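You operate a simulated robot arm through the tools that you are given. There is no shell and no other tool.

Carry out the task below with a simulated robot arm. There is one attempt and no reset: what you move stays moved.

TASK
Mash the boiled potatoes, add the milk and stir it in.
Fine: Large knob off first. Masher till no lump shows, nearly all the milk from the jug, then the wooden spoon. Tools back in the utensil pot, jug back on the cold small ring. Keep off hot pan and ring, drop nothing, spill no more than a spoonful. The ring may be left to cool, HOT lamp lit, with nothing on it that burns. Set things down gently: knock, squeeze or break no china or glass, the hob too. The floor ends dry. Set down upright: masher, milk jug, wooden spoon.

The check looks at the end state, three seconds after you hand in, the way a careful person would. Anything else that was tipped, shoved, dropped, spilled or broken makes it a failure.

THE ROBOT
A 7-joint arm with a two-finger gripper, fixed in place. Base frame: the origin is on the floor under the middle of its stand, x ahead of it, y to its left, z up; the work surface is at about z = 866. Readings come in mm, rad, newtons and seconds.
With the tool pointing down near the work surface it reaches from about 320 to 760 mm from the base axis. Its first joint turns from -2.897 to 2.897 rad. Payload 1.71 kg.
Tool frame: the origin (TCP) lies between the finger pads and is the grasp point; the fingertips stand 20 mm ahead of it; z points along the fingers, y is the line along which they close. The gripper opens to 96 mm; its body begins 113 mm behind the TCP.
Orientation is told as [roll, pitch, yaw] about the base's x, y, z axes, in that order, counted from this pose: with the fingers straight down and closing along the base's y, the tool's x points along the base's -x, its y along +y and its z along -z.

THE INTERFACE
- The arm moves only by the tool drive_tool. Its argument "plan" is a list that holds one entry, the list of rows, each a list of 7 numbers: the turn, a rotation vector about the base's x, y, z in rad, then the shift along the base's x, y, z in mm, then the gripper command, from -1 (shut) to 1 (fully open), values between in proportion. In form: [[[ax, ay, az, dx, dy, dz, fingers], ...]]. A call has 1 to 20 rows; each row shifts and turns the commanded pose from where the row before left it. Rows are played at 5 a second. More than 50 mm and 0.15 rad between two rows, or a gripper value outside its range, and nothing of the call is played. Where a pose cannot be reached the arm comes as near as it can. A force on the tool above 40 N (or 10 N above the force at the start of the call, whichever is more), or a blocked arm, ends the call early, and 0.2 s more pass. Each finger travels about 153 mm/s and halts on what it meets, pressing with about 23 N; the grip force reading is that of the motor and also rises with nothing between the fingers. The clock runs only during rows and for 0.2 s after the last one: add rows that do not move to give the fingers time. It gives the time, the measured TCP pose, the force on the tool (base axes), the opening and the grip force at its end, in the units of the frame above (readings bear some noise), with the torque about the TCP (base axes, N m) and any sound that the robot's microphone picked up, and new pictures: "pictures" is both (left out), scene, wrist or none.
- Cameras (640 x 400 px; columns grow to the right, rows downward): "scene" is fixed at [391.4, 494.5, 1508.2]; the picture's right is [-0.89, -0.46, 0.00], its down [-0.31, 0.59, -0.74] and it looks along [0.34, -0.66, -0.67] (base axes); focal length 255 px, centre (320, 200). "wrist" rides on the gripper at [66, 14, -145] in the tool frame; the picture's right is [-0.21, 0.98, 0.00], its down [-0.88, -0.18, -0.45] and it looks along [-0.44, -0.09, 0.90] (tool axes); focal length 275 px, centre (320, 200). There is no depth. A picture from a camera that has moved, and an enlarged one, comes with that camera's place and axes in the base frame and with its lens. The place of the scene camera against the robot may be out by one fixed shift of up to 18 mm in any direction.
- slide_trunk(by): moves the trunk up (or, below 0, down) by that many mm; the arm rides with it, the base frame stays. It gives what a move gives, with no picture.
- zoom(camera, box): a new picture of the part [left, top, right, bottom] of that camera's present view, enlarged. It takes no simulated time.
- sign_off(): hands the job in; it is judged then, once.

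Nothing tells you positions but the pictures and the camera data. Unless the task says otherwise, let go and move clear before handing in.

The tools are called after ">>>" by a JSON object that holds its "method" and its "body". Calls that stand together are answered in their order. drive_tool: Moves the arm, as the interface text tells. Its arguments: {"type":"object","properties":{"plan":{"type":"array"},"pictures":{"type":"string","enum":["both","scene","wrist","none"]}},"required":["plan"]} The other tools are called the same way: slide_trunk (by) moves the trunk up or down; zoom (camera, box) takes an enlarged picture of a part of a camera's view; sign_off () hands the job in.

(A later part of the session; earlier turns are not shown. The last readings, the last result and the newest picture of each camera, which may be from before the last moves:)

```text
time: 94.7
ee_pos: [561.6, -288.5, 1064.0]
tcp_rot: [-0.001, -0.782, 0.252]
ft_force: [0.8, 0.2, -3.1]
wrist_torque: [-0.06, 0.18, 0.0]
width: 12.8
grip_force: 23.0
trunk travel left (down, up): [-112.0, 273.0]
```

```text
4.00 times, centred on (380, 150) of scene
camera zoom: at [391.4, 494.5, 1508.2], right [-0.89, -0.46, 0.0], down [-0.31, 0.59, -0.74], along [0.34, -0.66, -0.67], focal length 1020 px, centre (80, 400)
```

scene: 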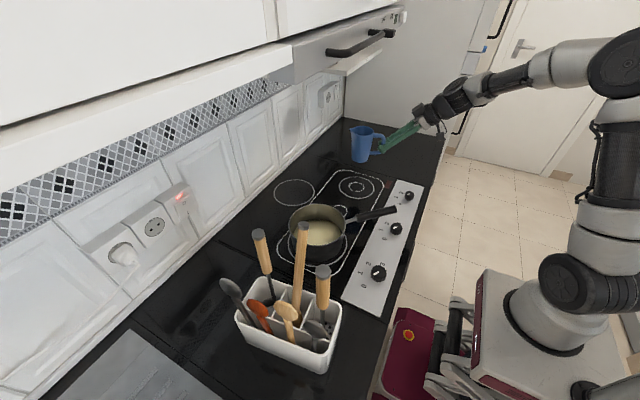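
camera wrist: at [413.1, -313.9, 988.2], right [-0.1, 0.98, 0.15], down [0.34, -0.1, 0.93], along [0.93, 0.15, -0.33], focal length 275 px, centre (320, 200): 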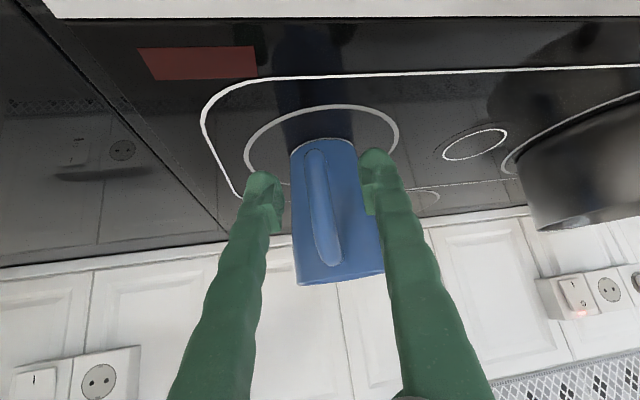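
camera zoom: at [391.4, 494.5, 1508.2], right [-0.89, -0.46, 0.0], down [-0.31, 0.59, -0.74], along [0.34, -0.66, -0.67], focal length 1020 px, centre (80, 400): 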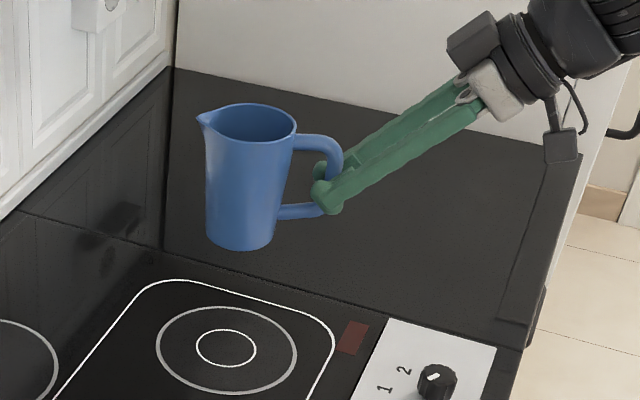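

The jug is upright and steady. I carry it slowly toward the pan while yawing so the spout will point along +y.

>>> {"method": "drive_tool", "body": {"plan": [[[0, 0, 0.05, 2, 8, 1, -1], [0, 0, 0.09, 4, 15, 1, -1], [0, 0, 0.1, 5, 18, 2, -1], [0, 0, 0.1, 5, 18, 2, -1], [0, 0, 0.1, 5, 18, 2, -1], [0, 0, 0.1, 5, 18, 2, -1], [0, 0, 0.1, 5, 18, 2, -1], [0, 0, 0.1, 5, 18, 2, -1], [0, 0, 0.1, 5, 18, 2, -1], [0, 0, 0.1, 5, 18, 0, -1], [0, 0, 0.1, 5, 18, 0, -1], [0, 0, 0.1, 5, 18, 0, -1], [0, 0, 0.1, 4, 16, 0, -1], [0, 0, 0.08, 3, 10, 0, -1], [0, 0, 0, 0, 0, 0, -1]]], "pictures": "both"}}

>>> {"method": "zoom", "body": {"camera": "scene", "box": [260, 110, 400, 280]}}

```text
time: 97.9
ee_pos: [624.0, -59.9, 1077.5]
tcp_rot: [0.007, -0.785, 1.569]
ft_force: [-0.6, 1.0, -2.5]
wrist_torque: [-0.2, -0.02, 0.0]
width: 12.8
grip_force: 23.2
trunk travel left (down, up): [-112.0, 273.0]
camera wrist: at [610.5, -208.9, 1134.8], right [-0.98, 0.14, 0.15], down [0.19, 0.31, 0.93], along [0.09, 0.94, -0.33], focal length 275 px, centre (320, 200)
```

scene: 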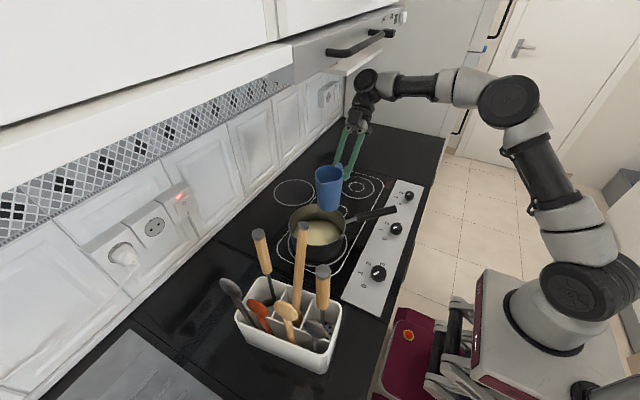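
wrist: 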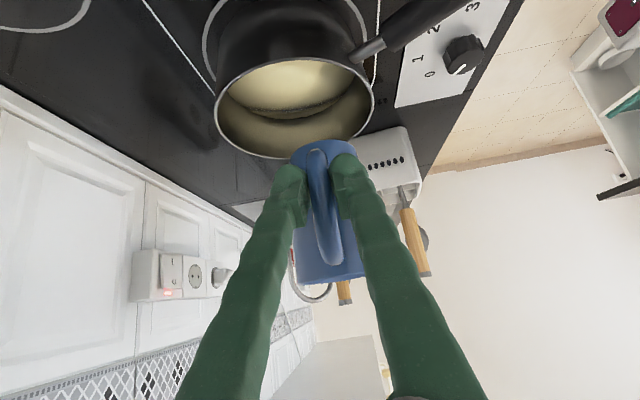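

```text
2.35 times, centred on (330, 195) of scene
camera zoom: at [391.4, 494.5, 1508.2], right [-0.89, -0.46, 0.0], down [-0.31, 0.59, -0.74], along [0.34, -0.66, -0.67], focal length 600 px, centre (296, 212)
```

zoom: 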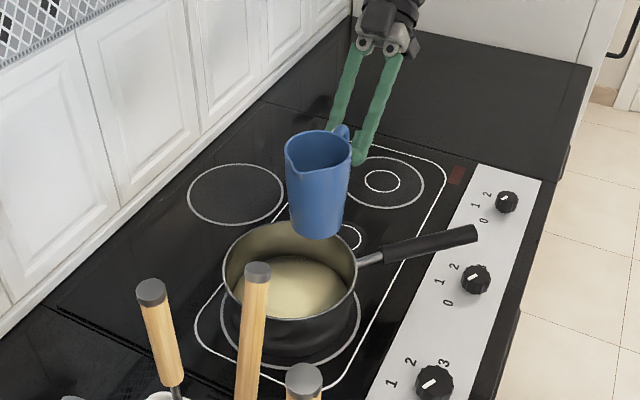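

The jug is over the pan. I'll zoom in to verify the spout's direction and any milk level visible.

>>> {"method": "zoom", "body": {"camera": "scene", "box": [300, 150, 360, 220]}}

>>> {"method": "zoom", "body": {"camera": "wrist", "box": [200, 0, 440, 200]}}

```text
5.71 times, centred on (330, 185) of scene
camera zoom: at [391.4, 494.5, 1508.2], right [-0.89, -0.46, 0.0], down [-0.31, 0.59, -0.74], along [0.34, -0.66, -0.67], focal length 1458 px, centre (263, 286)
```

zoom: 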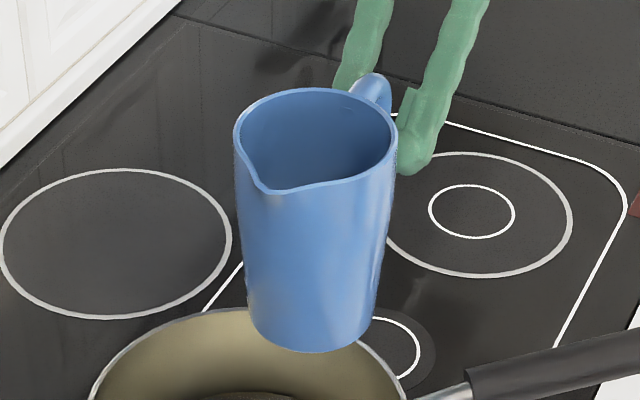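

```text
2.00 times, centred on (320, 100) of wrist
camera zoom: at [610.5, -208.9, 1134.8], right [-0.98, 0.14, 0.15], down [0.19, 0.31, 0.93], along [0.09, 0.94, -0.33], focal length 551 px, centre (320, 400)
```

zoom: 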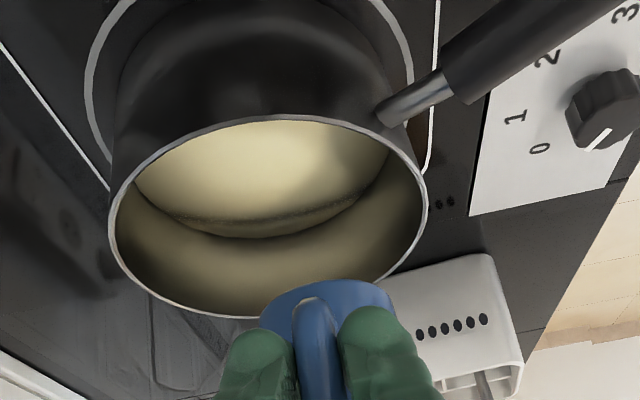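

The spout's azimuth is about 6–8° off the hand's plane, so I yaw slightly to align it with +y. Then I begin tilting slowly over the pan, keeping the spout tip over its middle.

>>> {"method": "drive_tool", "body": {"plan": [[[0, 0, 0.05, 3, 3, -6, -1], [0, 0, 0.05, 3, 5, -6, -1], [-0.0524, 0, 0, 0, 0, -4, -1], [-0.0524, 0, 0, 0, 0, -4, -1], [-0.0524, 0, 0, 0, 0, -3, -1], [-0.0524, 0, 0, 0, 0, -3, -1], [-0.0524, 0, 0, 0, -1, -2, -1], [-0.0524, 0, 0, 0, -1, -2, -1], [-0.0349, 0, 0, 0, 0, 0, -1], [0, 0, 0, 0, 0, 0, -1]]], "pictures": "scene"}}

>>> {"method": "zoom", "body": {"camera": "scene", "box": [280, 140, 380, 280]}}

```text
time: 100.1
ee_pos: [629.8, -53.6, 1048.8]
tcp_rot: [0.042, -0.435, 1.648]
ft_force: [0.8, -0.9, -2.7]
wrist_torque: [-0.18, 0.03, -0.02]
width: 12.6
grip_force: 22.7
trunk travel left (down, up): [-112.0, 273.0]
```

scene: 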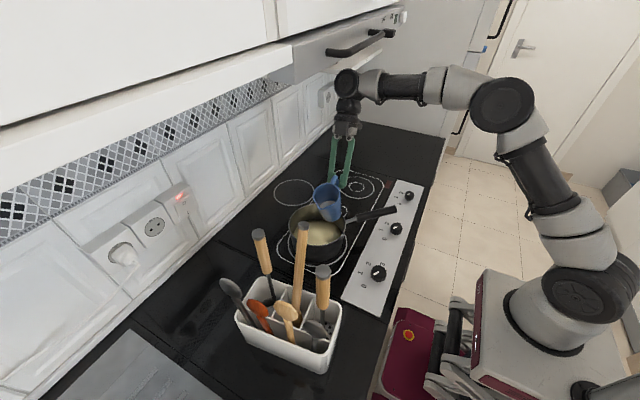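

```text
2.86 times, centred on (330, 210) of scene
camera zoom: at [391.4, 494.5, 1508.2], right [-0.89, -0.46, 0.0], down [-0.31, 0.59, -0.74], along [0.34, -0.66, -0.67], focal length 729 px, centre (291, 171)
```

zoom: 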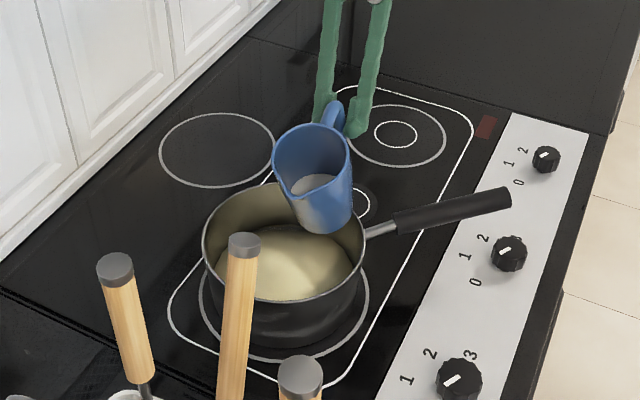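

Milk is visible inside, around half height. The spout is over the pan's middle; I continue the tilt gently to about 40°.

>>> {"method": "drive_tool", "body": {"plan": [[[-0.0524, 0, 0, 0, 0, 1, -1], [-0.0524, 0, 0, 0, 0, 1, -1], [-0.0524, 0, 0, 0, 1, 1, -1], [-0.0524, 0, 0, 0, 1, 1, -1], [-0.0524, 0, 0, 0, 1, 1, -1], [-0.0524, 0, 0, 0, 1, 1, -1], [-0.0349, 0, 0, 0, 1, 1, -1], [0, 0, 0, 0, 0, 0, -1], [0, 0, 0, 0, 0, 0, -1]]], "pictures": "scene"}}

>>> {"method": "zoom", "body": {"camera": "scene", "box": [280, 140, 380, 280]}}

```text
time: 102.1
ee_pos: [629.8, -47.8, 1056.0]
tcp_rot: [0.067, -0.089, 1.643]
ft_force: [0.8, 5.3, 3.3]
wrist_torque: [0.5, 0.12, -0.17]
width: 12.9
grip_force: 23.0
trunk travel left (down, up): [-112.0, 273.0]
```

scene: 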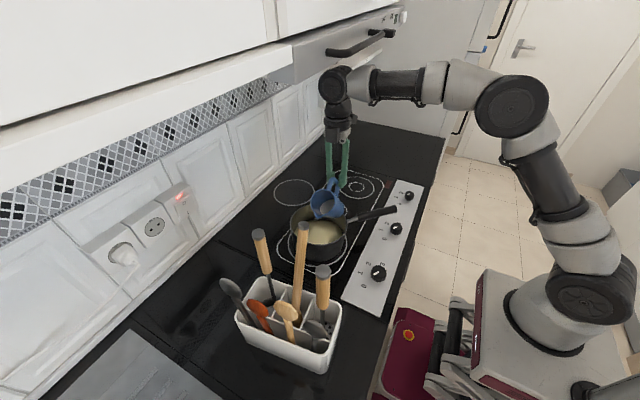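

```text
2.86 times, centred on (330, 210) of scene
camera zoom: at [391.4, 494.5, 1508.2], right [-0.89, -0.46, 0.0], down [-0.31, 0.59, -0.74], along [0.34, -0.66, -0.67], focal length 729 px, centre (291, 171)
```

zoom: 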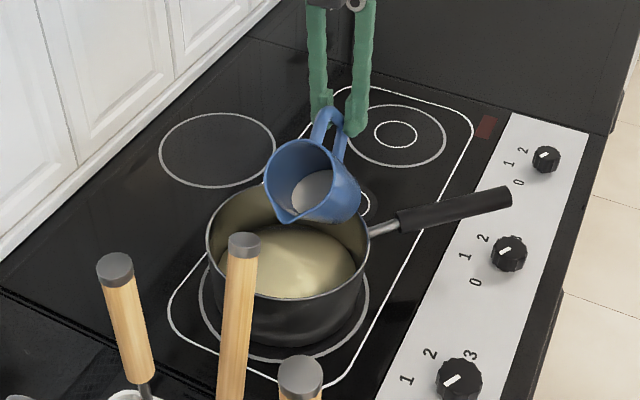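

The force reading shows the jug's base touching the pan's near rim lightly. I immediately move it away (+y and slightly up).

>>> {"method": "drive_tool", "body": {"plan": [[[0, 0, 0, 0, 5, 3, -1], [0, 0, 0, 0, 6, 4, -1], [0, 0, 0, 0, 0, 0, -1]]], "pictures": "both"}}

>>> {"method": "zoom", "body": {"camera": "scene", "box": [290, 170, 370, 270]}}

```text
time: 102.9
ee_pos: [629.2, -37.9, 1063.7]
tcp_rot: [0.069, -0.088, 1.644]
ft_force: [0.2, 0.4, -3.5]
wrist_torque: [-0.11, -0.02, 0.02]
width: 12.9
grip_force: 23.3
trunk travel left (down, up): [-112.0, 273.0]
camera wrist: at [631.5, -116.6, 1203.0], right [-0.99, 0.13, 0.09], down [0.16, 0.85, 0.51], along [-0.01, 0.51, -0.86], focal length 275 px, centre (320, 200)
```

scene: 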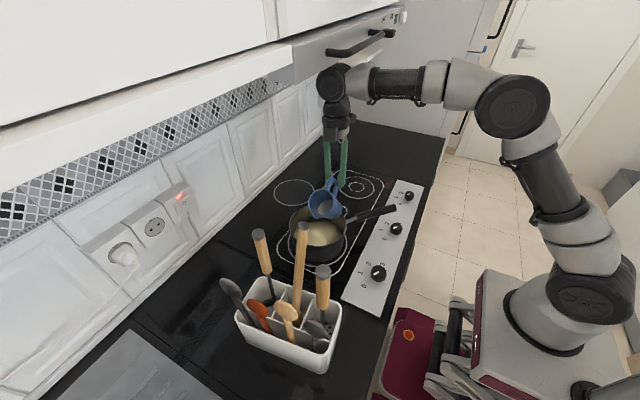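
wrist: 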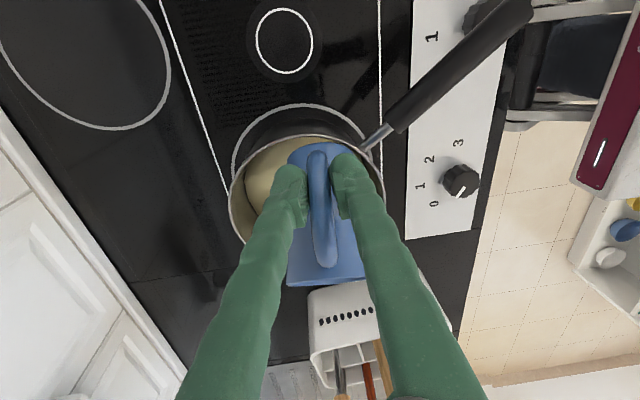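

```text
4.00 times, centred on (330, 220) of scene
camera zoom: at [391.4, 494.5, 1508.2], right [-0.89, -0.46, 0.0], down [-0.31, 0.59, -0.74], along [0.34, -0.66, -0.67], focal length 1020 px, centre (280, 120)
```

zoom: 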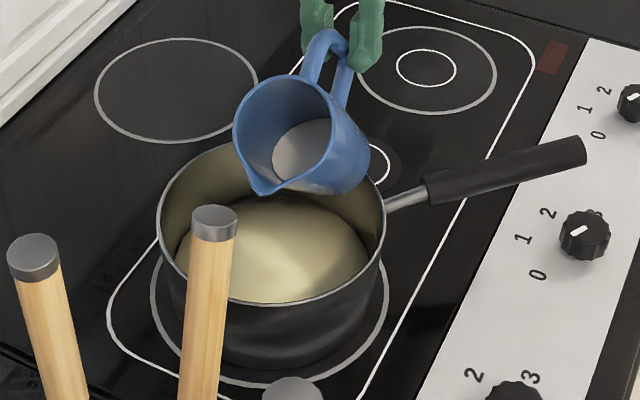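

Contact relieved and the milk is still in the jug. I move the spout further over the pan (about y 88), so the base passes inside the rim, and continue tilting to about 55°.

>>> {"method": "drive_tool", "body": {"plan": [[[0, 0, 0, 0, 5, -1, -1], [0, 0, 0, 0, 5, -1, -1], [-0.0524, 0, 0, 0, 2, 0, -1], [-0.0524, 0, 0, 0, 2, 0, -1], [-0.0524, 0, 0, 0, 2, 0, -1], [-0.0524, 0, 0, 0, 3, 0, -1], [-0.0524, 0, 0, 0, 3, 0, -1], [0, 0, 0, 0, 0, 0, -1]]], "pictures": "scene"}}

>>> {"method": "zoom", "body": {"camera": "scene", "box": [290, 170, 370, 270]}}

```text
time: 104.7
ee_pos: [630.0, -15.5, 1060.6]
tcp_rot: [0.086, 0.173, 1.641]
ft_force: [0.4, -0.2, -2.5]
wrist_torque: [-0.1, 0.01, 0.01]
width: 12.9
grip_force: 23.6
trunk travel left (down, up): [-112.0, 273.0]
```

scene: 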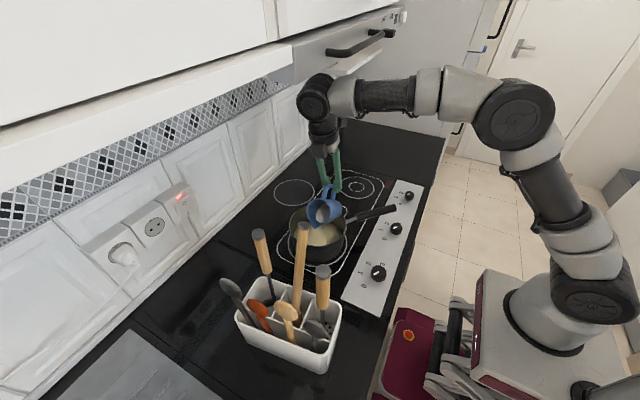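

```text
4.00 times, centred on (330, 220) of scene
camera zoom: at [391.4, 494.5, 1508.2], right [-0.89, -0.46, 0.0], down [-0.31, 0.59, -0.74], along [0.34, -0.66, -0.67], focal length 1020 px, centre (280, 120)
```

zoom: 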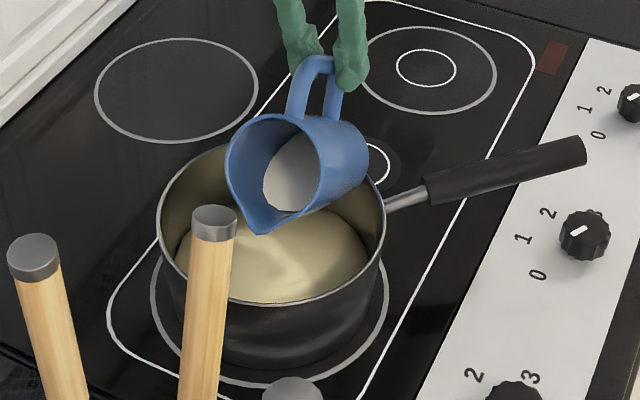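

The milk surface is nearing the lip and the spout tip is well inside the pan. I keep tilting, slower now, toward 70°.

>>> {"method": "drive_tool", "body": {"plan": [[[-0.028, 0, 0, 0, -3, 0, -1], [-0.028, 0, 0, 0, 0, 0, -1], [-0.028, 0, 0, 0, 1, 0, -1], [-0.028, 0, 0, 0, 1, 0, -1], [-0.028, 0, 0, 0, 2, 1, -1], [-0.028, 0, 0, 0, 2, 1, -1], [-0.028, 0, 0, 0, 3, 1, -1], [-0.028, 0, 0, 0, 3, 1, -1], [0, 0, 0, 0, 0, 0, -1], [0, 0, 0, 0, 0, 0, -1]]], "pictures": "scene"}}

>>> {"method": "zoom", "body": {"camera": "scene", "box": [290, 170, 370, 270]}}

```text
time: 106.9
ee_pos: [630.1, -6.5, 1065.0]
tcp_rot: [0.107, 0.393, 1.647]
ft_force: [-0.5, -0.3, -2.2]
wrist_torque: [-0.05, -0.01, -0.02]
width: 12.8
grip_force: 23.2
trunk travel left (down, up): [-112.0, 273.0]
```

scene: 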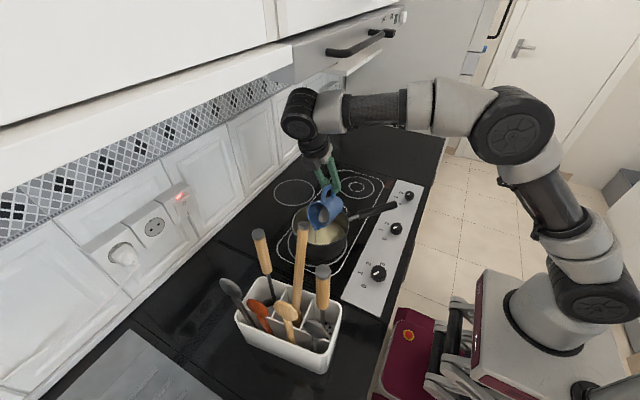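

```text
4.00 times, centred on (330, 220) of scene
camera zoom: at [391.4, 494.5, 1508.2], right [-0.89, -0.46, 0.0], down [-0.31, 0.59, -0.74], along [0.34, -0.66, -0.67], focal length 1020 px, centre (280, 120)
```

zoom: 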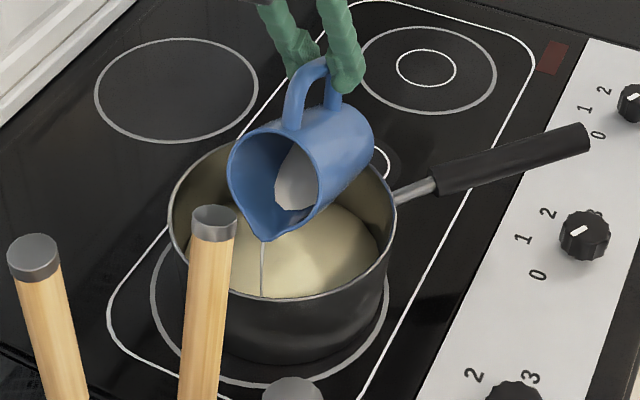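

Milk is flowing in a thin stream into the pan. The pan appears to have slid a few millimetres toward -y because the jug's base touched its inner rim, so I raise the jug 15 mm to clear it and let it pour.

>>> {"method": "drive_tool", "body": {"plan": [[[0, 0, 0, 0, 1, 5, -1], [0, 0, 0, 0, 1, 6, -1], [0, 0, 0, 0, 0, 5, -1], [0, 0, 0, 0, 0, 0, -1], [0, 0, 0, 0, 0, 0, -1], [0, 0, 0, 0, 0, 0, -1], [0, 0, 0, 0, 0, 0, -1]]], "pictures": "scene"}}

>>> {"method": "zoom", "body": {"camera": "scene", "box": [290, 170, 370, 270]}}

```text
time: 108.5
ee_pos: [629.3, -4.8, 1080.8]
tcp_rot: [0.105, 0.396, 1.648]
ft_force: [0.0, -1.1, -3.2]
wrist_torque: [-0.05, 0.03, 0.0]
width: 12.8
grip_force: 22.9
trunk travel left (down, up): [-112.0, 273.0]
```

scene: 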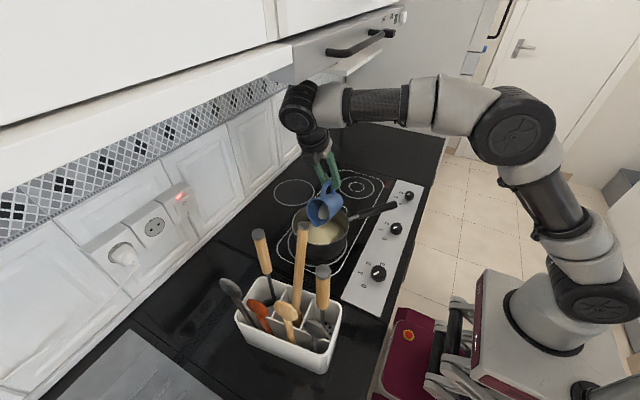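

```text
4.00 times, centred on (330, 220) of scene
camera zoom: at [391.4, 494.5, 1508.2], right [-0.89, -0.46, 0.0], down [-0.31, 0.59, -0.74], along [0.34, -0.66, -0.67], focal length 1020 px, centre (280, 120)
```

zoom: 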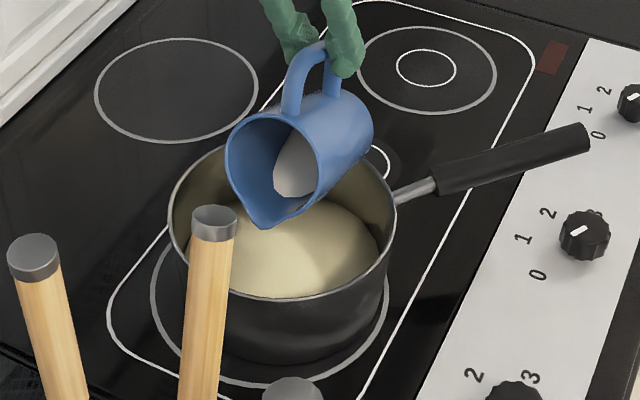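

The flow stopped at this tilt, with the jug clear of the rim now. I tilt further in small steps to pour more.

>>> {"method": "drive_tool", "body": {"plan": [[[-0.0262, 0, 0, 0, 1, 0, -1], [-0.0262, 0, 0, 0, 2, 0, -1], [-0.0262, 0, 0, 0, 2, 0, -1], [-0.0262, 0, 0, 0, 2, 0, -1], [-0.0262, 0, 0, 0, 2, 0, -1], [-0.0262, 0, 0, 0, 3, 0, -1], [-0.0262, 0, 0, 0, 3, 0, -1], [0, 0, 0, 0, 0, 0, -1], [0, 0, 0, 0, 0, 0, -1], [0, 0, 0, 0, 0, 0, -1]]], "pictures": "scene"}}

>>> {"method": "zoom", "body": {"camera": "scene", "box": [290, 170, 370, 270]}}

```text
time: 110.7
ee_pos: [629.4, 11.7, 1080.7]
tcp_rot: [0.12, 0.577, 1.656]
ft_force: [0.3, 0.4, -1.6]
wrist_torque: [0.03, 0.03, 0.03]
width: 12.6
grip_force: 22.8
trunk travel left (down, up): [-112.0, 273.0]
```

scene: 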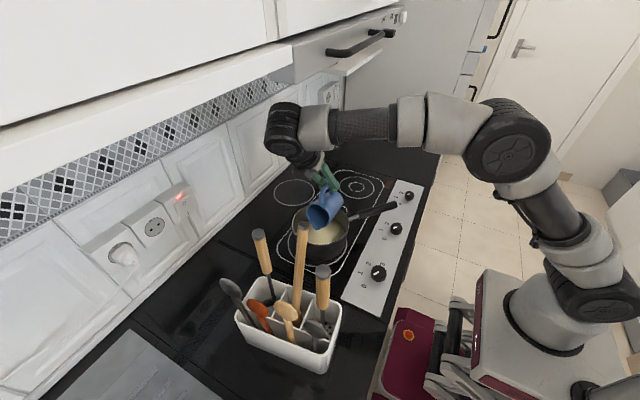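

```text
4.00 times, centred on (330, 220) of scene
camera zoom: at [391.4, 494.5, 1508.2], right [-0.89, -0.46, 0.0], down [-0.31, 0.59, -0.74], along [0.34, -0.66, -0.67], focal length 1020 px, centre (280, 120)
```

zoom: 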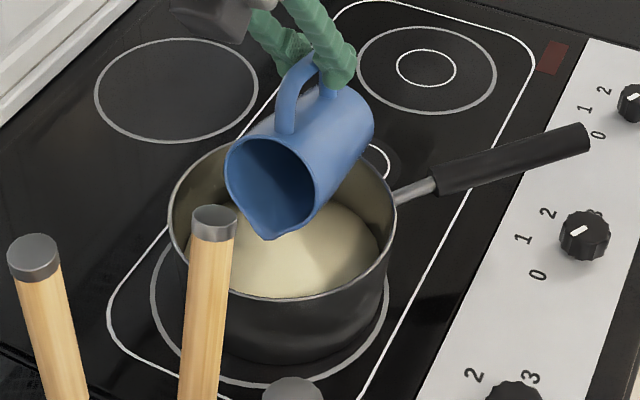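

No milk is visible in the jug any more and the weight reading dropped by about 1.2 N. I tilt on to about 95° to drain it, keeping the tip inside the pan.

>>> {"method": "drive_tool", "body": {"plan": [[[-0.035, 0, 0, 0, 3, 0, -1], [-0.035, 0, 0, 0, 3, 0, -1], [-0.035, 0, 0, 0, 4, 0, -1], [-0.035, 0, 0, 0, 4, 0, -1], [-0.035, 0, 0, 0, 4, 1, -1], [-0.035, 0, 0, 0, 4, 1, -1], [-0.035, 0, 0, 0, 4, 1, -1], [0, 0, 0, 0, 0, 0, -1], [0, 0, 0, 0, 0, 0, -1], [0, 0, 0, 0, 0, 0, -1], [0, 0, 0, 0, 0, 0, -1], [0, 0, 0, 0, 0, 0, -1]]], "pictures": "scene"}}

>>> {"method": "zoom", "body": {"camera": "scene", "box": [290, 170, 370, 270]}}

```text
time: 113.3
ee_pos: [629.7, 36.8, 1083.9]
tcp_rot: [0.15, 0.82, 1.677]
ft_force: [0.6, -0.4, -1.7]
wrist_torque: [0.02, -0.02, 0.01]
width: 12.8
grip_force: 23.2
trunk travel left (down, up): [-112.0, 273.0]
```

scene: 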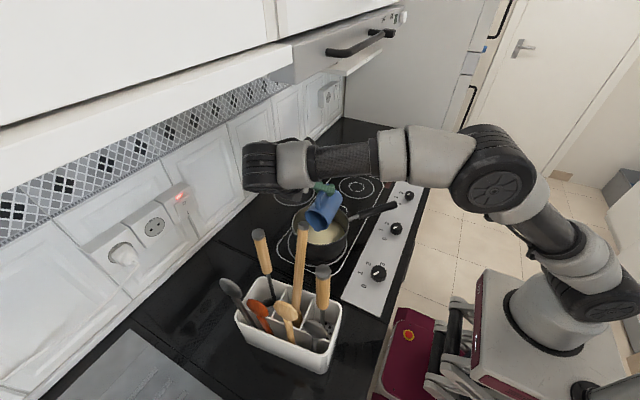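

```text
4.00 times, centred on (330, 220) of scene
camera zoom: at [391.4, 494.5, 1508.2], right [-0.89, -0.46, 0.0], down [-0.31, 0.59, -0.74], along [0.34, -0.66, -0.67], focal length 1020 px, centre (280, 120)
```

zoom: 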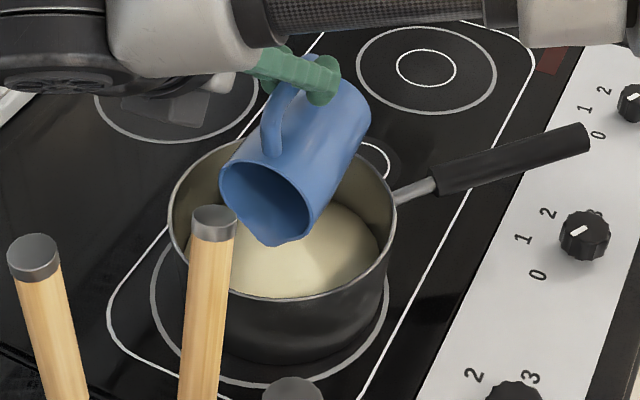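

The jug is empty. I reverse the motion along the same path (kept high enough to clear the rim).

>>> {"method": "drive_tool", "body": {"plan": [[[0.0587, 0, 0, 0, -5.5, 0, -1], [0.0587, 0, 0, 0, -5.5, 0, -1], [0.0587, 0, 0, 0, -5.5, 0, -1], [0.0587, 0, 0, 0, -5.5, 0, -1], [0.0587, 0, 0, 0, -5.5, 0, -1], [0.0587, 0, 0, 0, -5.5, 0, -1], [0.0587, 0, 0, 0, -5.5, 0, -1], [0.0587, 0, 0, 0, -3, -3.5, -1], [0.0587, 0, 0, 0, -3, -3.5, -1], [0.0587, 0, 0, 0, -3, -3.5, -1], [0.0587, 0, 0, 0, -3, -3.5, -1], [0, 0, 0, 0, 0, 0, -1]]], "pictures": "none"}}

>>> {"method": "zoom", "body": {"camera": "scene", "box": [290, 170, 370, 270]}}

```text
time: 115.9
ee_pos: [629.2, -14.9, 1070.4]
tcp_rot: [0.089, 0.178, 1.643]
ft_force: [-0.2, -0.8, -1.7]
wrist_torque: [-0.05, -0.03, 0.01]
width: 12.5
grip_force: 23.0
trunk travel left (down, up): [-112.0, 273.0]
```

```text
4.00 times, centred on (330, 220) of scene
camera zoom: at [391.4, 494.5, 1508.2], right [-0.89, -0.46, 0.0], down [-0.31, 0.59, -0.74], along [0.34, -0.66, -0.67], focal length 1020 px, centre (280, 120)
```

zoom: 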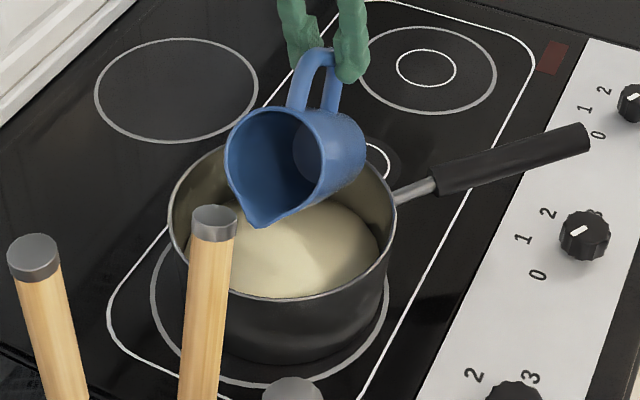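

>>> {"method": "drive_tool", "body": {"plan": [[[0.0524, 0, 0, 0, -1.5, -2, -1], [0.0524, 0, 0, 0, -1.5, -2, -1], [0.0524, 0, 0, 0, -1.5, -1.5, -1], [0.0524, 0, 0, 0, -1.5, -1, -1], [0.0785, 0, 0, 0, -2, 0, -1], [0.0785, 0, 0, 0, -2, 0, -1], [0.0785, 0, 0, 0, -2, 1, -1], [0.0785, 0, 0, 0, -2, 1, -1], [0.0785, 0, 0, 0, -3, 2, -1], [0.0785, 0, 0, 0, -3, 2, -1], [0.0785, 0, 0, 0, -3, 3, -1], [0.0785, 0, 0, 0, -3, 3, -1], [0.0785, 0, 0, 0, -3, 3, -1], [0.0785, 0, 0, 0, -3, 3, -1], [0, 0, 0, 0, 0, 0, -1]]], "pictures": "both"}}

>>> {"method": "zoom", "body": {"camera": "scene", "box": [270, 140, 390, 280]}}

```text
time: 119.1
ee_pos: [629.2, -46.2, 1081.8]
tcp_rot: [-0.001, -0.813, 1.672]
ft_force: [0.0, -0.6, -1.9]
wrist_torque: [-0.13, 0.01, 0.02]
width: 12.7
grip_force: 22.8
trunk travel left (down, up): [-112.0, 273.0]
camera wrist: at [632.0, -198.4, 1133.9], right [-0.99, 0.04, 0.15], down [0.16, 0.3, 0.94], along [-0.01, 0.95, -0.3], focal length 275 px, centre (320, 200)
```

scene: 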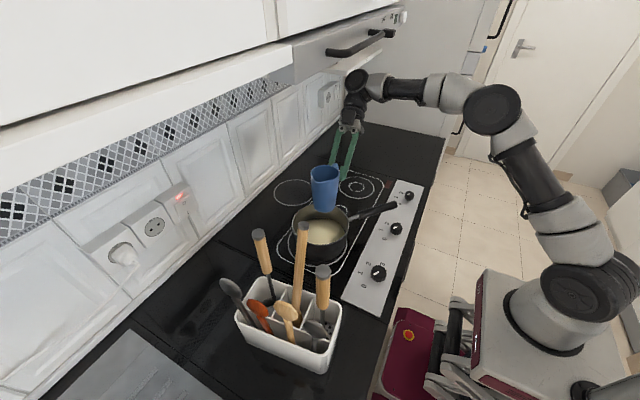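
wrist: 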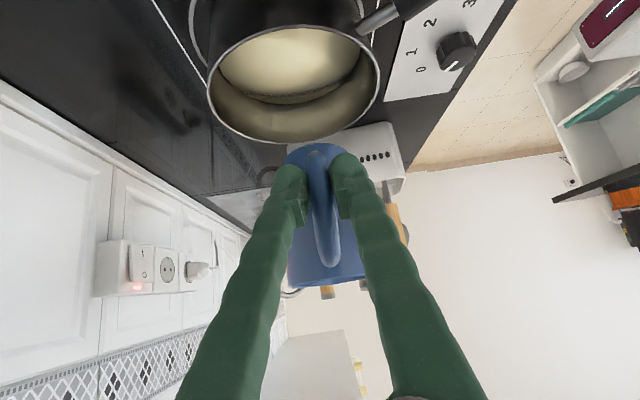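

```text
2.86 times, centred on (330, 210) of scene
camera zoom: at [391.4, 494.5, 1508.2], right [-0.89, -0.46, 0.0], down [-0.31, 0.59, -0.74], along [0.34, -0.66, -0.67], focal length 729 px, centre (291, 171)
```

zoom: 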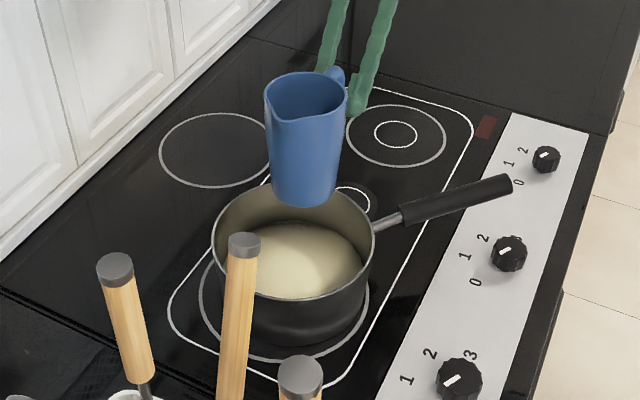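

The pan shows the milk added and no spill on the hob; the pan slid only about 10 mm. Now I carry the jug back to its small ring, reversing the yaw.

>>> {"method": "drive_tool", "body": {"plan": [[[0, 0, -0.06, -2, -8, 0, -1], [0, 0, -0.1, -4, -15, 0, -1], [0, 0, -0.105, -5, -18, 0, -1], [0, 0, -0.105, -5, -18, 0, -1], [0, 0, -0.105, -5, -18, 0, -1], [0, 0, -0.105, -5, -19, 0, -1], [0, 0, -0.105, -5, -19, 0, -1], [0, 0, -0.105, -6, -19, -2, -1], [0, 0, -0.105, -6, -19, -2, -1], [0, 0, -0.105, -6, -19, -3, -1], [0, 0, -0.105, -6, -19, -3, -1], [0, 0, -0.105, -6, -19, -3, -1], [0, 0, -0.105, -5, -18, -3, -1], [-0.007, 0.027, -0.107, -3, -15, -2, -1], [0, 0, 0, 0, 0, 0, -1]]], "pictures": "both"}}

>>> {"method": "zoom", "body": {"camera": "scene", "box": [320, 110, 420, 210]}}

```text
time: 122.3
ee_pos: [559.7, -289.2, 1063.4]
tcp_rot: [-0.003, -0.784, 0.25]
ft_force: [0.1, -0.9, -1.5]
wrist_torque: [-0.05, 0.12, 0.0]
width: 13.0
grip_force: 22.8
trunk travel left (down, up): [-112.0, 273.0]
camera wrist: at [413.0, -313.3, 1120.3], right [-0.1, 0.98, 0.14], down [0.34, -0.1, 0.93], along [0.93, 0.14, -0.33], focal length 275 px, centre (320, 200)
```

scene: 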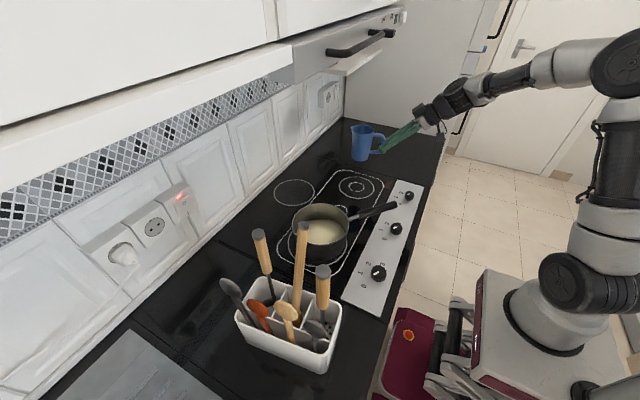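
wrist: 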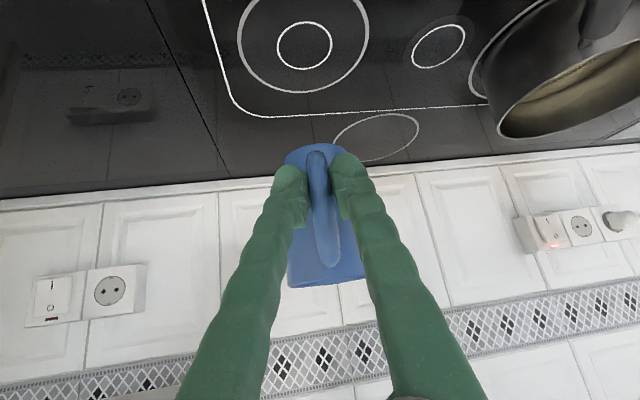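

```text
4.00 times, centred on (370, 160) of scene
camera zoom: at [391.4, 494.5, 1508.2], right [-0.89, -0.46, 0.0], down [-0.31, 0.59, -0.74], along [0.34, -0.66, -0.67], focal length 1020 px, centre (120, 360)
```

zoom: 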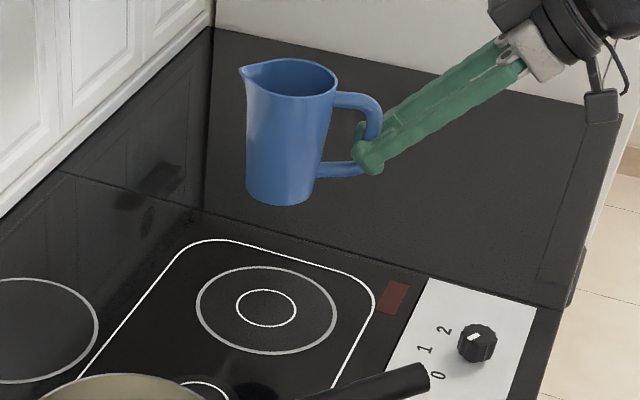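

The jug is back above its ring. Before lowering I check how upright it hangs.

>>> {"method": "zoom", "body": {"camera": "scene", "box": [340, 115, 400, 170]}}

>>> {"method": "zoom", "body": {"camera": "wrist", "box": [240, 120, 400, 300]}}

```text
7.27 times, centred on (370, 142) of scene
camera zoom: at [391.4, 494.5, 1508.2], right [-0.89, -0.46, 0.0], down [-0.31, 0.59, -0.74], along [0.34, -0.66, -0.67], focal length 1855 px, centre (-44, 618)
```

zoom: 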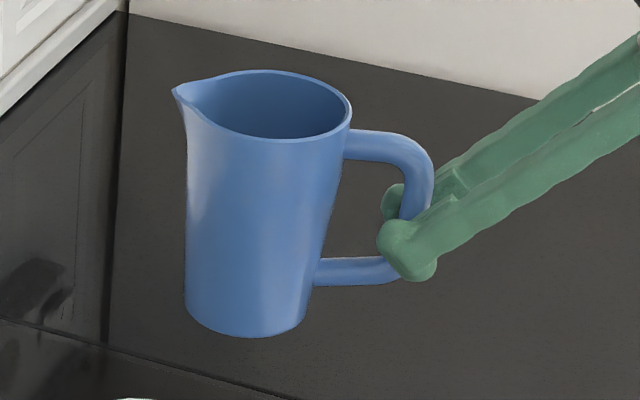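

```text
2.22 times, centred on (320, 210) of wrist
camera zoom: at [413.0, -313.3, 1120.3], right [-0.1, 0.98, 0.14], down [0.34, -0.1, 0.93], along [0.93, 0.14, -0.33], focal length 612 px, centre (320, 178)
```

zoom: 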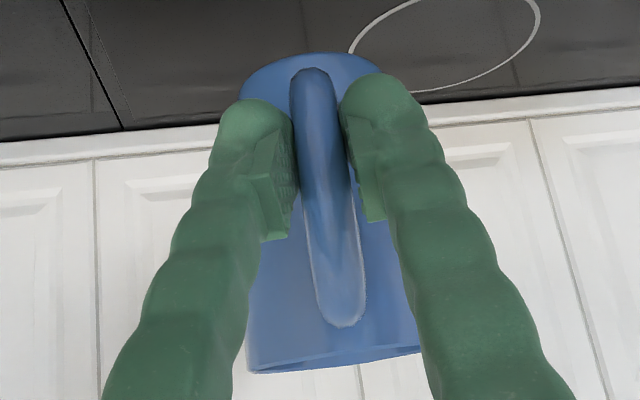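

Two cues disagree slightly on the jug's tilt (0 to 0.06 rad), so I zoom further to measure its edges.

>>> {"method": "zoom", "body": {"camera": "scene", "box": [346, 120, 386, 145]}}

>>> {"method": "zoom", "body": {"camera": "scene", "box": [346, 142, 386, 167]}}

```text
16.00 times, centred on (366, 132) of scene
camera zoom: at [391.4, 494.5, 1508.2], right [-0.89, -0.46, 0.0], down [-0.31, 0.59, -0.74], along [0.34, -0.66, -0.67], focal length 4082 px, centre (-416, 1280)
```

zoom: 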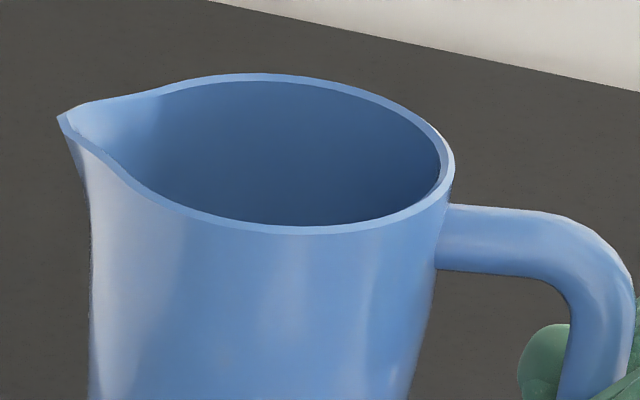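

```text
16.00 times, centred on (366, 154) of scene
camera zoom: at [391.4, 494.5, 1508.2], right [-0.89, -0.46, 0.0], down [-0.31, 0.59, -0.74], along [0.34, -0.66, -0.67], focal length 4082 px, centre (-416, 928)
```

zoom: 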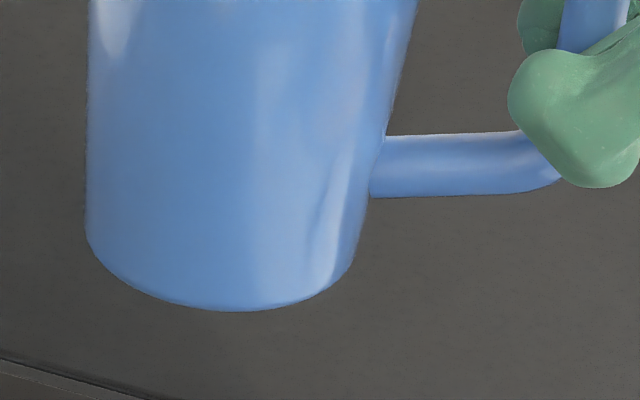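

The edge slopes match the jug's resting picture, so it hangs upright. I lower it toward its original spot, slowing near the surface.

>>> {"method": "drive_tool", "body": {"plan": [[[0, 0, 0, 0, 0, -10, -1], [0, 0, 0, 0, 0, -16, -1], [0, 0, 0, 0, 0, -18, -1], [0, 0, 0, 0, 0, -18, -1], [0, 0, 0, 0, 0, -18, -1], [0, 0, 0, 0, 0, -16, -1], [0, 0, 0, 0, 0, -12, -1], [0, 0, 0, 0, 0, -8, -1], [0, 0, 0, 0, 0, -5, -1], [0, 0, 0, 0, 0, -3, -1], [0, 0, 0, 0, 0, 0, -1]]], "pictures": "none"}}

>>> {"method": "zoom", "body": {"camera": "scene", "box": [335, 140, 405, 210]}}

```text
time: 124.7
ee_pos: [560.1, -290.4, 939.1]
tcp_rot: [-0.002, -0.784, 0.252]
ft_force: [0.4, -1.0, -1.4]
wrist_torque: [-0.04, 0.14, 0.0]
width: 12.7
grip_force: 23.1
trunk travel left (down, up): [-112.0, 273.0]
```

```text
5.71 times, centred on (370, 175) of scene
camera zoom: at [391.4, 494.5, 1508.2], right [-0.89, -0.46, 0.0], down [-0.31, 0.59, -0.74], along [0.34, -0.66, -0.67], focal length 1458 px, centre (34, 343)
```

zoom: 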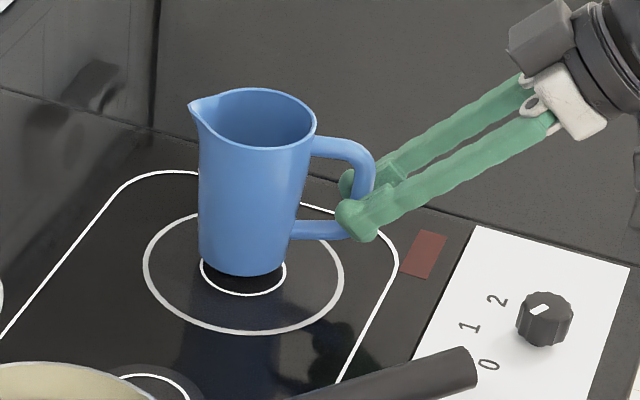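

>>> {"method": "drive_tool", "body": {"plan": [[[0, 0, 0, 0, 0, -3, -1], [0, 0, 0, 0, 0, -2.5, -1], [0, 0, 0, 0, 0, -2, -1], [0, 0, 0, 0, 0, -1.5, -1], [0, 0, 0, 0, 0, 0, -1]]], "pictures": "none"}}

>>> {"method": "zoom", "body": {"camera": "scene", "box": [335, 140, 405, 210]}}

```text
time: 125.9
ee_pos: [559.5, -289.3, 931.1]
tcp_rot: [0.0, -0.784, 0.251]
ft_force: [0.8, 0.2, 0.5]
wrist_torque: [-0.05, -0.06, 0.04]
width: 12.5
grip_force: 22.7
trunk travel left (down, up): [-112.0, 273.0]
```

```text
5.71 times, centred on (370, 175) of scene
camera zoom: at [391.4, 494.5, 1508.2], right [-0.89, -0.46, 0.0], down [-0.31, 0.59, -0.74], along [0.34, -0.66, -0.67], focal length 1458 px, centre (34, 343)
```

zoom: 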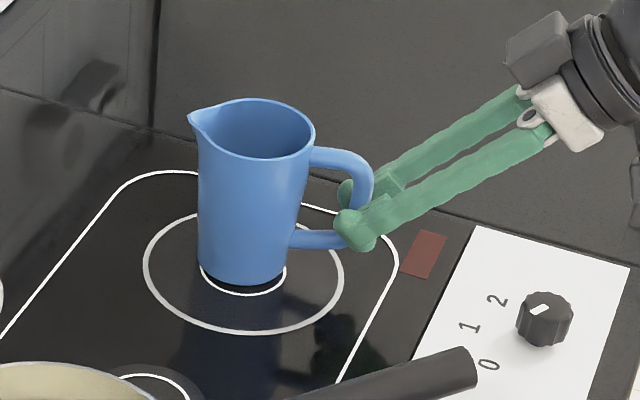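

The force indicates first contact. I zoom at the base to see how it meets the surface.

>>> {"method": "zoom", "body": {"camera": "scene", "box": [350, 180, 386, 202]}}

>>> {"method": "zoom", "body": {"camera": "wrist", "box": [240, 80, 400, 240]}}

```text
16.00 times, centred on (368, 191) of scene
camera zoom: at [391.4, 494.5, 1508.2], right [-0.89, -0.46, 0.0], down [-0.31, 0.59, -0.74], along [0.34, -0.66, -0.67], focal length 4082 px, centre (-448, 344)
```

zoom: 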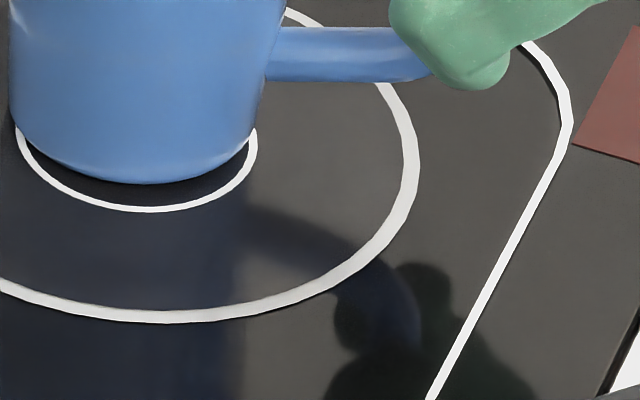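

```text
2.50 times, centred on (320, 160) of wrist
camera zoom: at [413.5, -313.9, 987.9], right [-0.1, 0.98, 0.14], down [0.34, -0.1, 0.93], along [0.93, 0.14, -0.33], focal length 688 px, centre (320, 300)
```

zoom: 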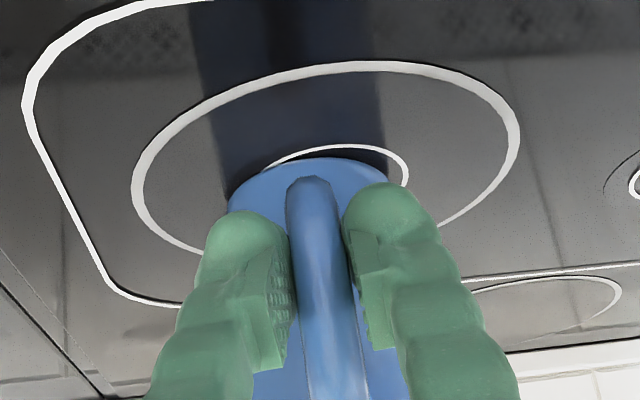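

The spout-side edge touched first, so the jug is slightly spout-down. I tilt it back by about 0.04 rad while lowering a little, and check the force and torque.

>>> {"method": "drive_tool", "body": {"plan": [[[0.005, -0.0194, 0, 0, 0, -0.5, -1], [0.005, -0.0194, 0, 0, 0, -0.5, -1], [0, 0, 0, 0, 0, -0.8, -1], [0, 0, 0, 0, 0, 0, -1]]], "pictures": "none"}}

>>> {"method": "zoom", "body": {"camera": "scene", "box": [350, 180, 386, 202]}}

```text
time: 126.9
ee_pos: [561.7, -288.9, 929.1]
tcp_rot: [-0.001, -0.824, 0.253]
ft_force: [0.6, -0.4, -0.5]
wrist_torque: [-0.03, 0.05, -0.03]
width: 12.5
grip_force: 23.6
trunk travel left (down, up): [-112.0, 273.0]
```

```text
16.00 times, centred on (368, 191) of scene
camera zoom: at [391.4, 494.5, 1508.2], right [-0.89, -0.46, 0.0], down [-0.31, 0.59, -0.74], along [0.34, -0.66, -0.67], focal length 4082 px, centre (-448, 344)
```

zoom: 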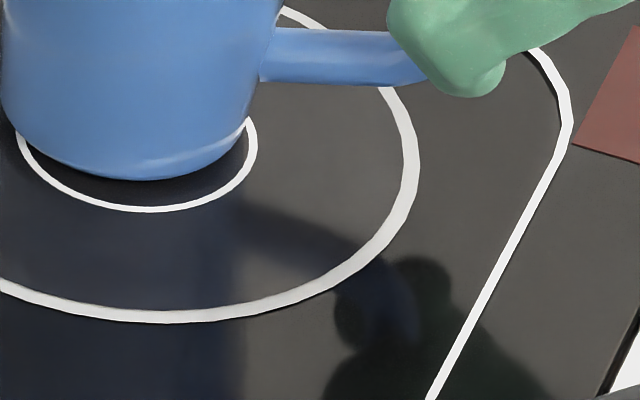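

The contact point moved to the handle side, meaning it was about level before; the base is merely displaced some millimetres from its mark. I undo that rotation, lift slightly, shift back toward the mark and set down again.

>>> {"method": "drive_tool", "body": {"plan": [[[0, 0, 0, 0, 0, 3, -1], [-0.01, 0.0388, 0, 0, 0, 3, -1], [0, 0, 0, -4, 2.5, 0, -1], [0, 0, 0, -4, 2.5, 0, -1], [0, 0, 0, 0, 0, 0, -1]]], "pictures": "none"}}

>>> {"method": "zoom", "body": {"camera": "scene", "box": [350, 180, 386, 202]}}

>>> {"method": "zoom", "body": {"camera": "wrist", "box": [240, 80, 400, 240]}}

```text
time: 128.1
ee_pos: [553.7, -285.6, 935.0]
tcp_rot: [-0.001, -0.785, 0.253]
ft_force: [0.5, -0.6, -2.3]
wrist_torque: [-0.01, 0.14, -0.03]
width: 12.7
grip_force: 22.5
trunk travel left (down, up): [-112.0, 273.0]
```

```text
16.00 times, centred on (368, 191) of scene
camera zoom: at [391.4, 494.5, 1508.2], right [-0.89, -0.46, 0.0], down [-0.31, 0.59, -0.74], along [0.34, -0.66, -0.67], focal length 4082 px, centre (-448, 344)
```

zoom: 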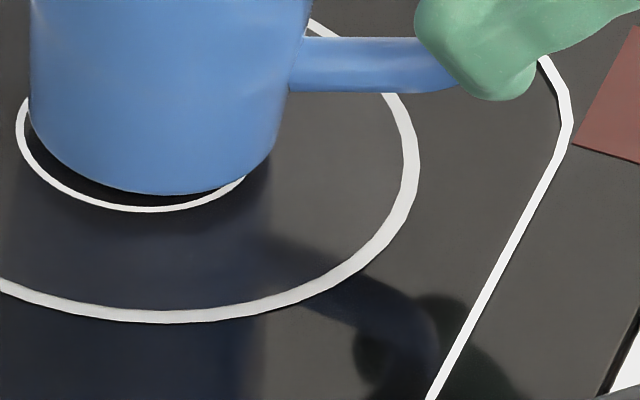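

```text
2.50 times, centred on (320, 160) of wrist
camera zoom: at [406.0, -308.3, 991.4], right [-0.1, 0.98, 0.14], down [0.34, -0.1, 0.93], along [0.93, 0.14, -0.33], focal length 688 px, centre (320, 300)
```

zoom: 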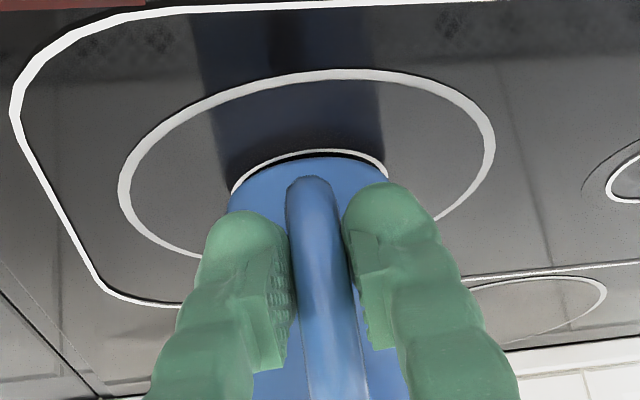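

Aligned laterally; I shift 3 mm forward and lower to contact in small steps.

>>> {"method": "drive_tool", "body": {"plan": [[[0, 0, 0, 3.5, 0, -1, -1], [0, 0, 0, 0, 0, -1, -1], [0, 0, 0, 0, 0, -1, -1], [0, 0, 0, 0, 0, -0.8, -1], [0, 0, 0, 0, 0, 0, -1]]], "pictures": "none"}}

>>> {"method": "zoom", "body": {"camera": "scene", "box": [350, 180, 386, 202]}}

```text
time: 129.3
ee_pos: [555.7, -284.9, 931.2]
tcp_rot: [-0.001, -0.784, 0.251]
ft_force: [0.6, -0.5, -1.5]
wrist_torque: [0.01, 0.1, 0.03]
width: 12.9
grip_force: 22.9
trunk travel left (down, up): [-112.0, 273.0]
```

```text
16.00 times, centred on (368, 191) of scene
camera zoom: at [391.4, 494.5, 1508.2], right [-0.89, -0.46, 0.0], down [-0.31, 0.59, -0.74], along [0.34, -0.66, -0.67], focal length 4082 px, centre (-448, 344)
```

zoom: 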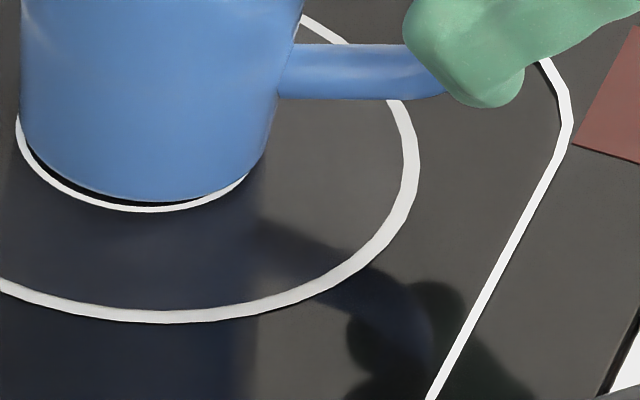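

>>> {"method": "drive_tool", "body": {"plan": [[[0, 0, 0, 0, 0, -1, -1], [0, 0, 0, 0, 0, -1, -1], [0, 0, 0, 0, 0, 0, -1]]], "pictures": "none"}}

>>> {"method": "zoom", "body": {"camera": "scene", "box": [350, 180, 386, 202]}}

```text
time: 130.1
ee_pos: [555.4, -283.5, 931.3]
tcp_rot: [-0.003, -0.785, 0.252]
ft_force: [-0.5, -0.8, 10.8]
wrist_torque: [0.1, -0.51, -0.01]
width: 12.8
grip_force: 23.0
trunk travel left (down, up): [-112.0, 273.0]
```

```text
16.00 times, centred on (368, 191) of scene
camera zoom: at [391.4, 494.5, 1508.2], right [-0.89, -0.46, 0.0], down [-0.31, 0.59, -0.74], along [0.34, -0.66, -0.67], focal length 4082 px, centre (-448, 344)
```

zoom: 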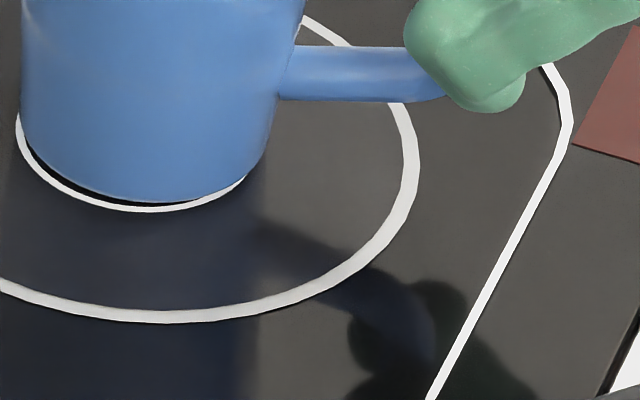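

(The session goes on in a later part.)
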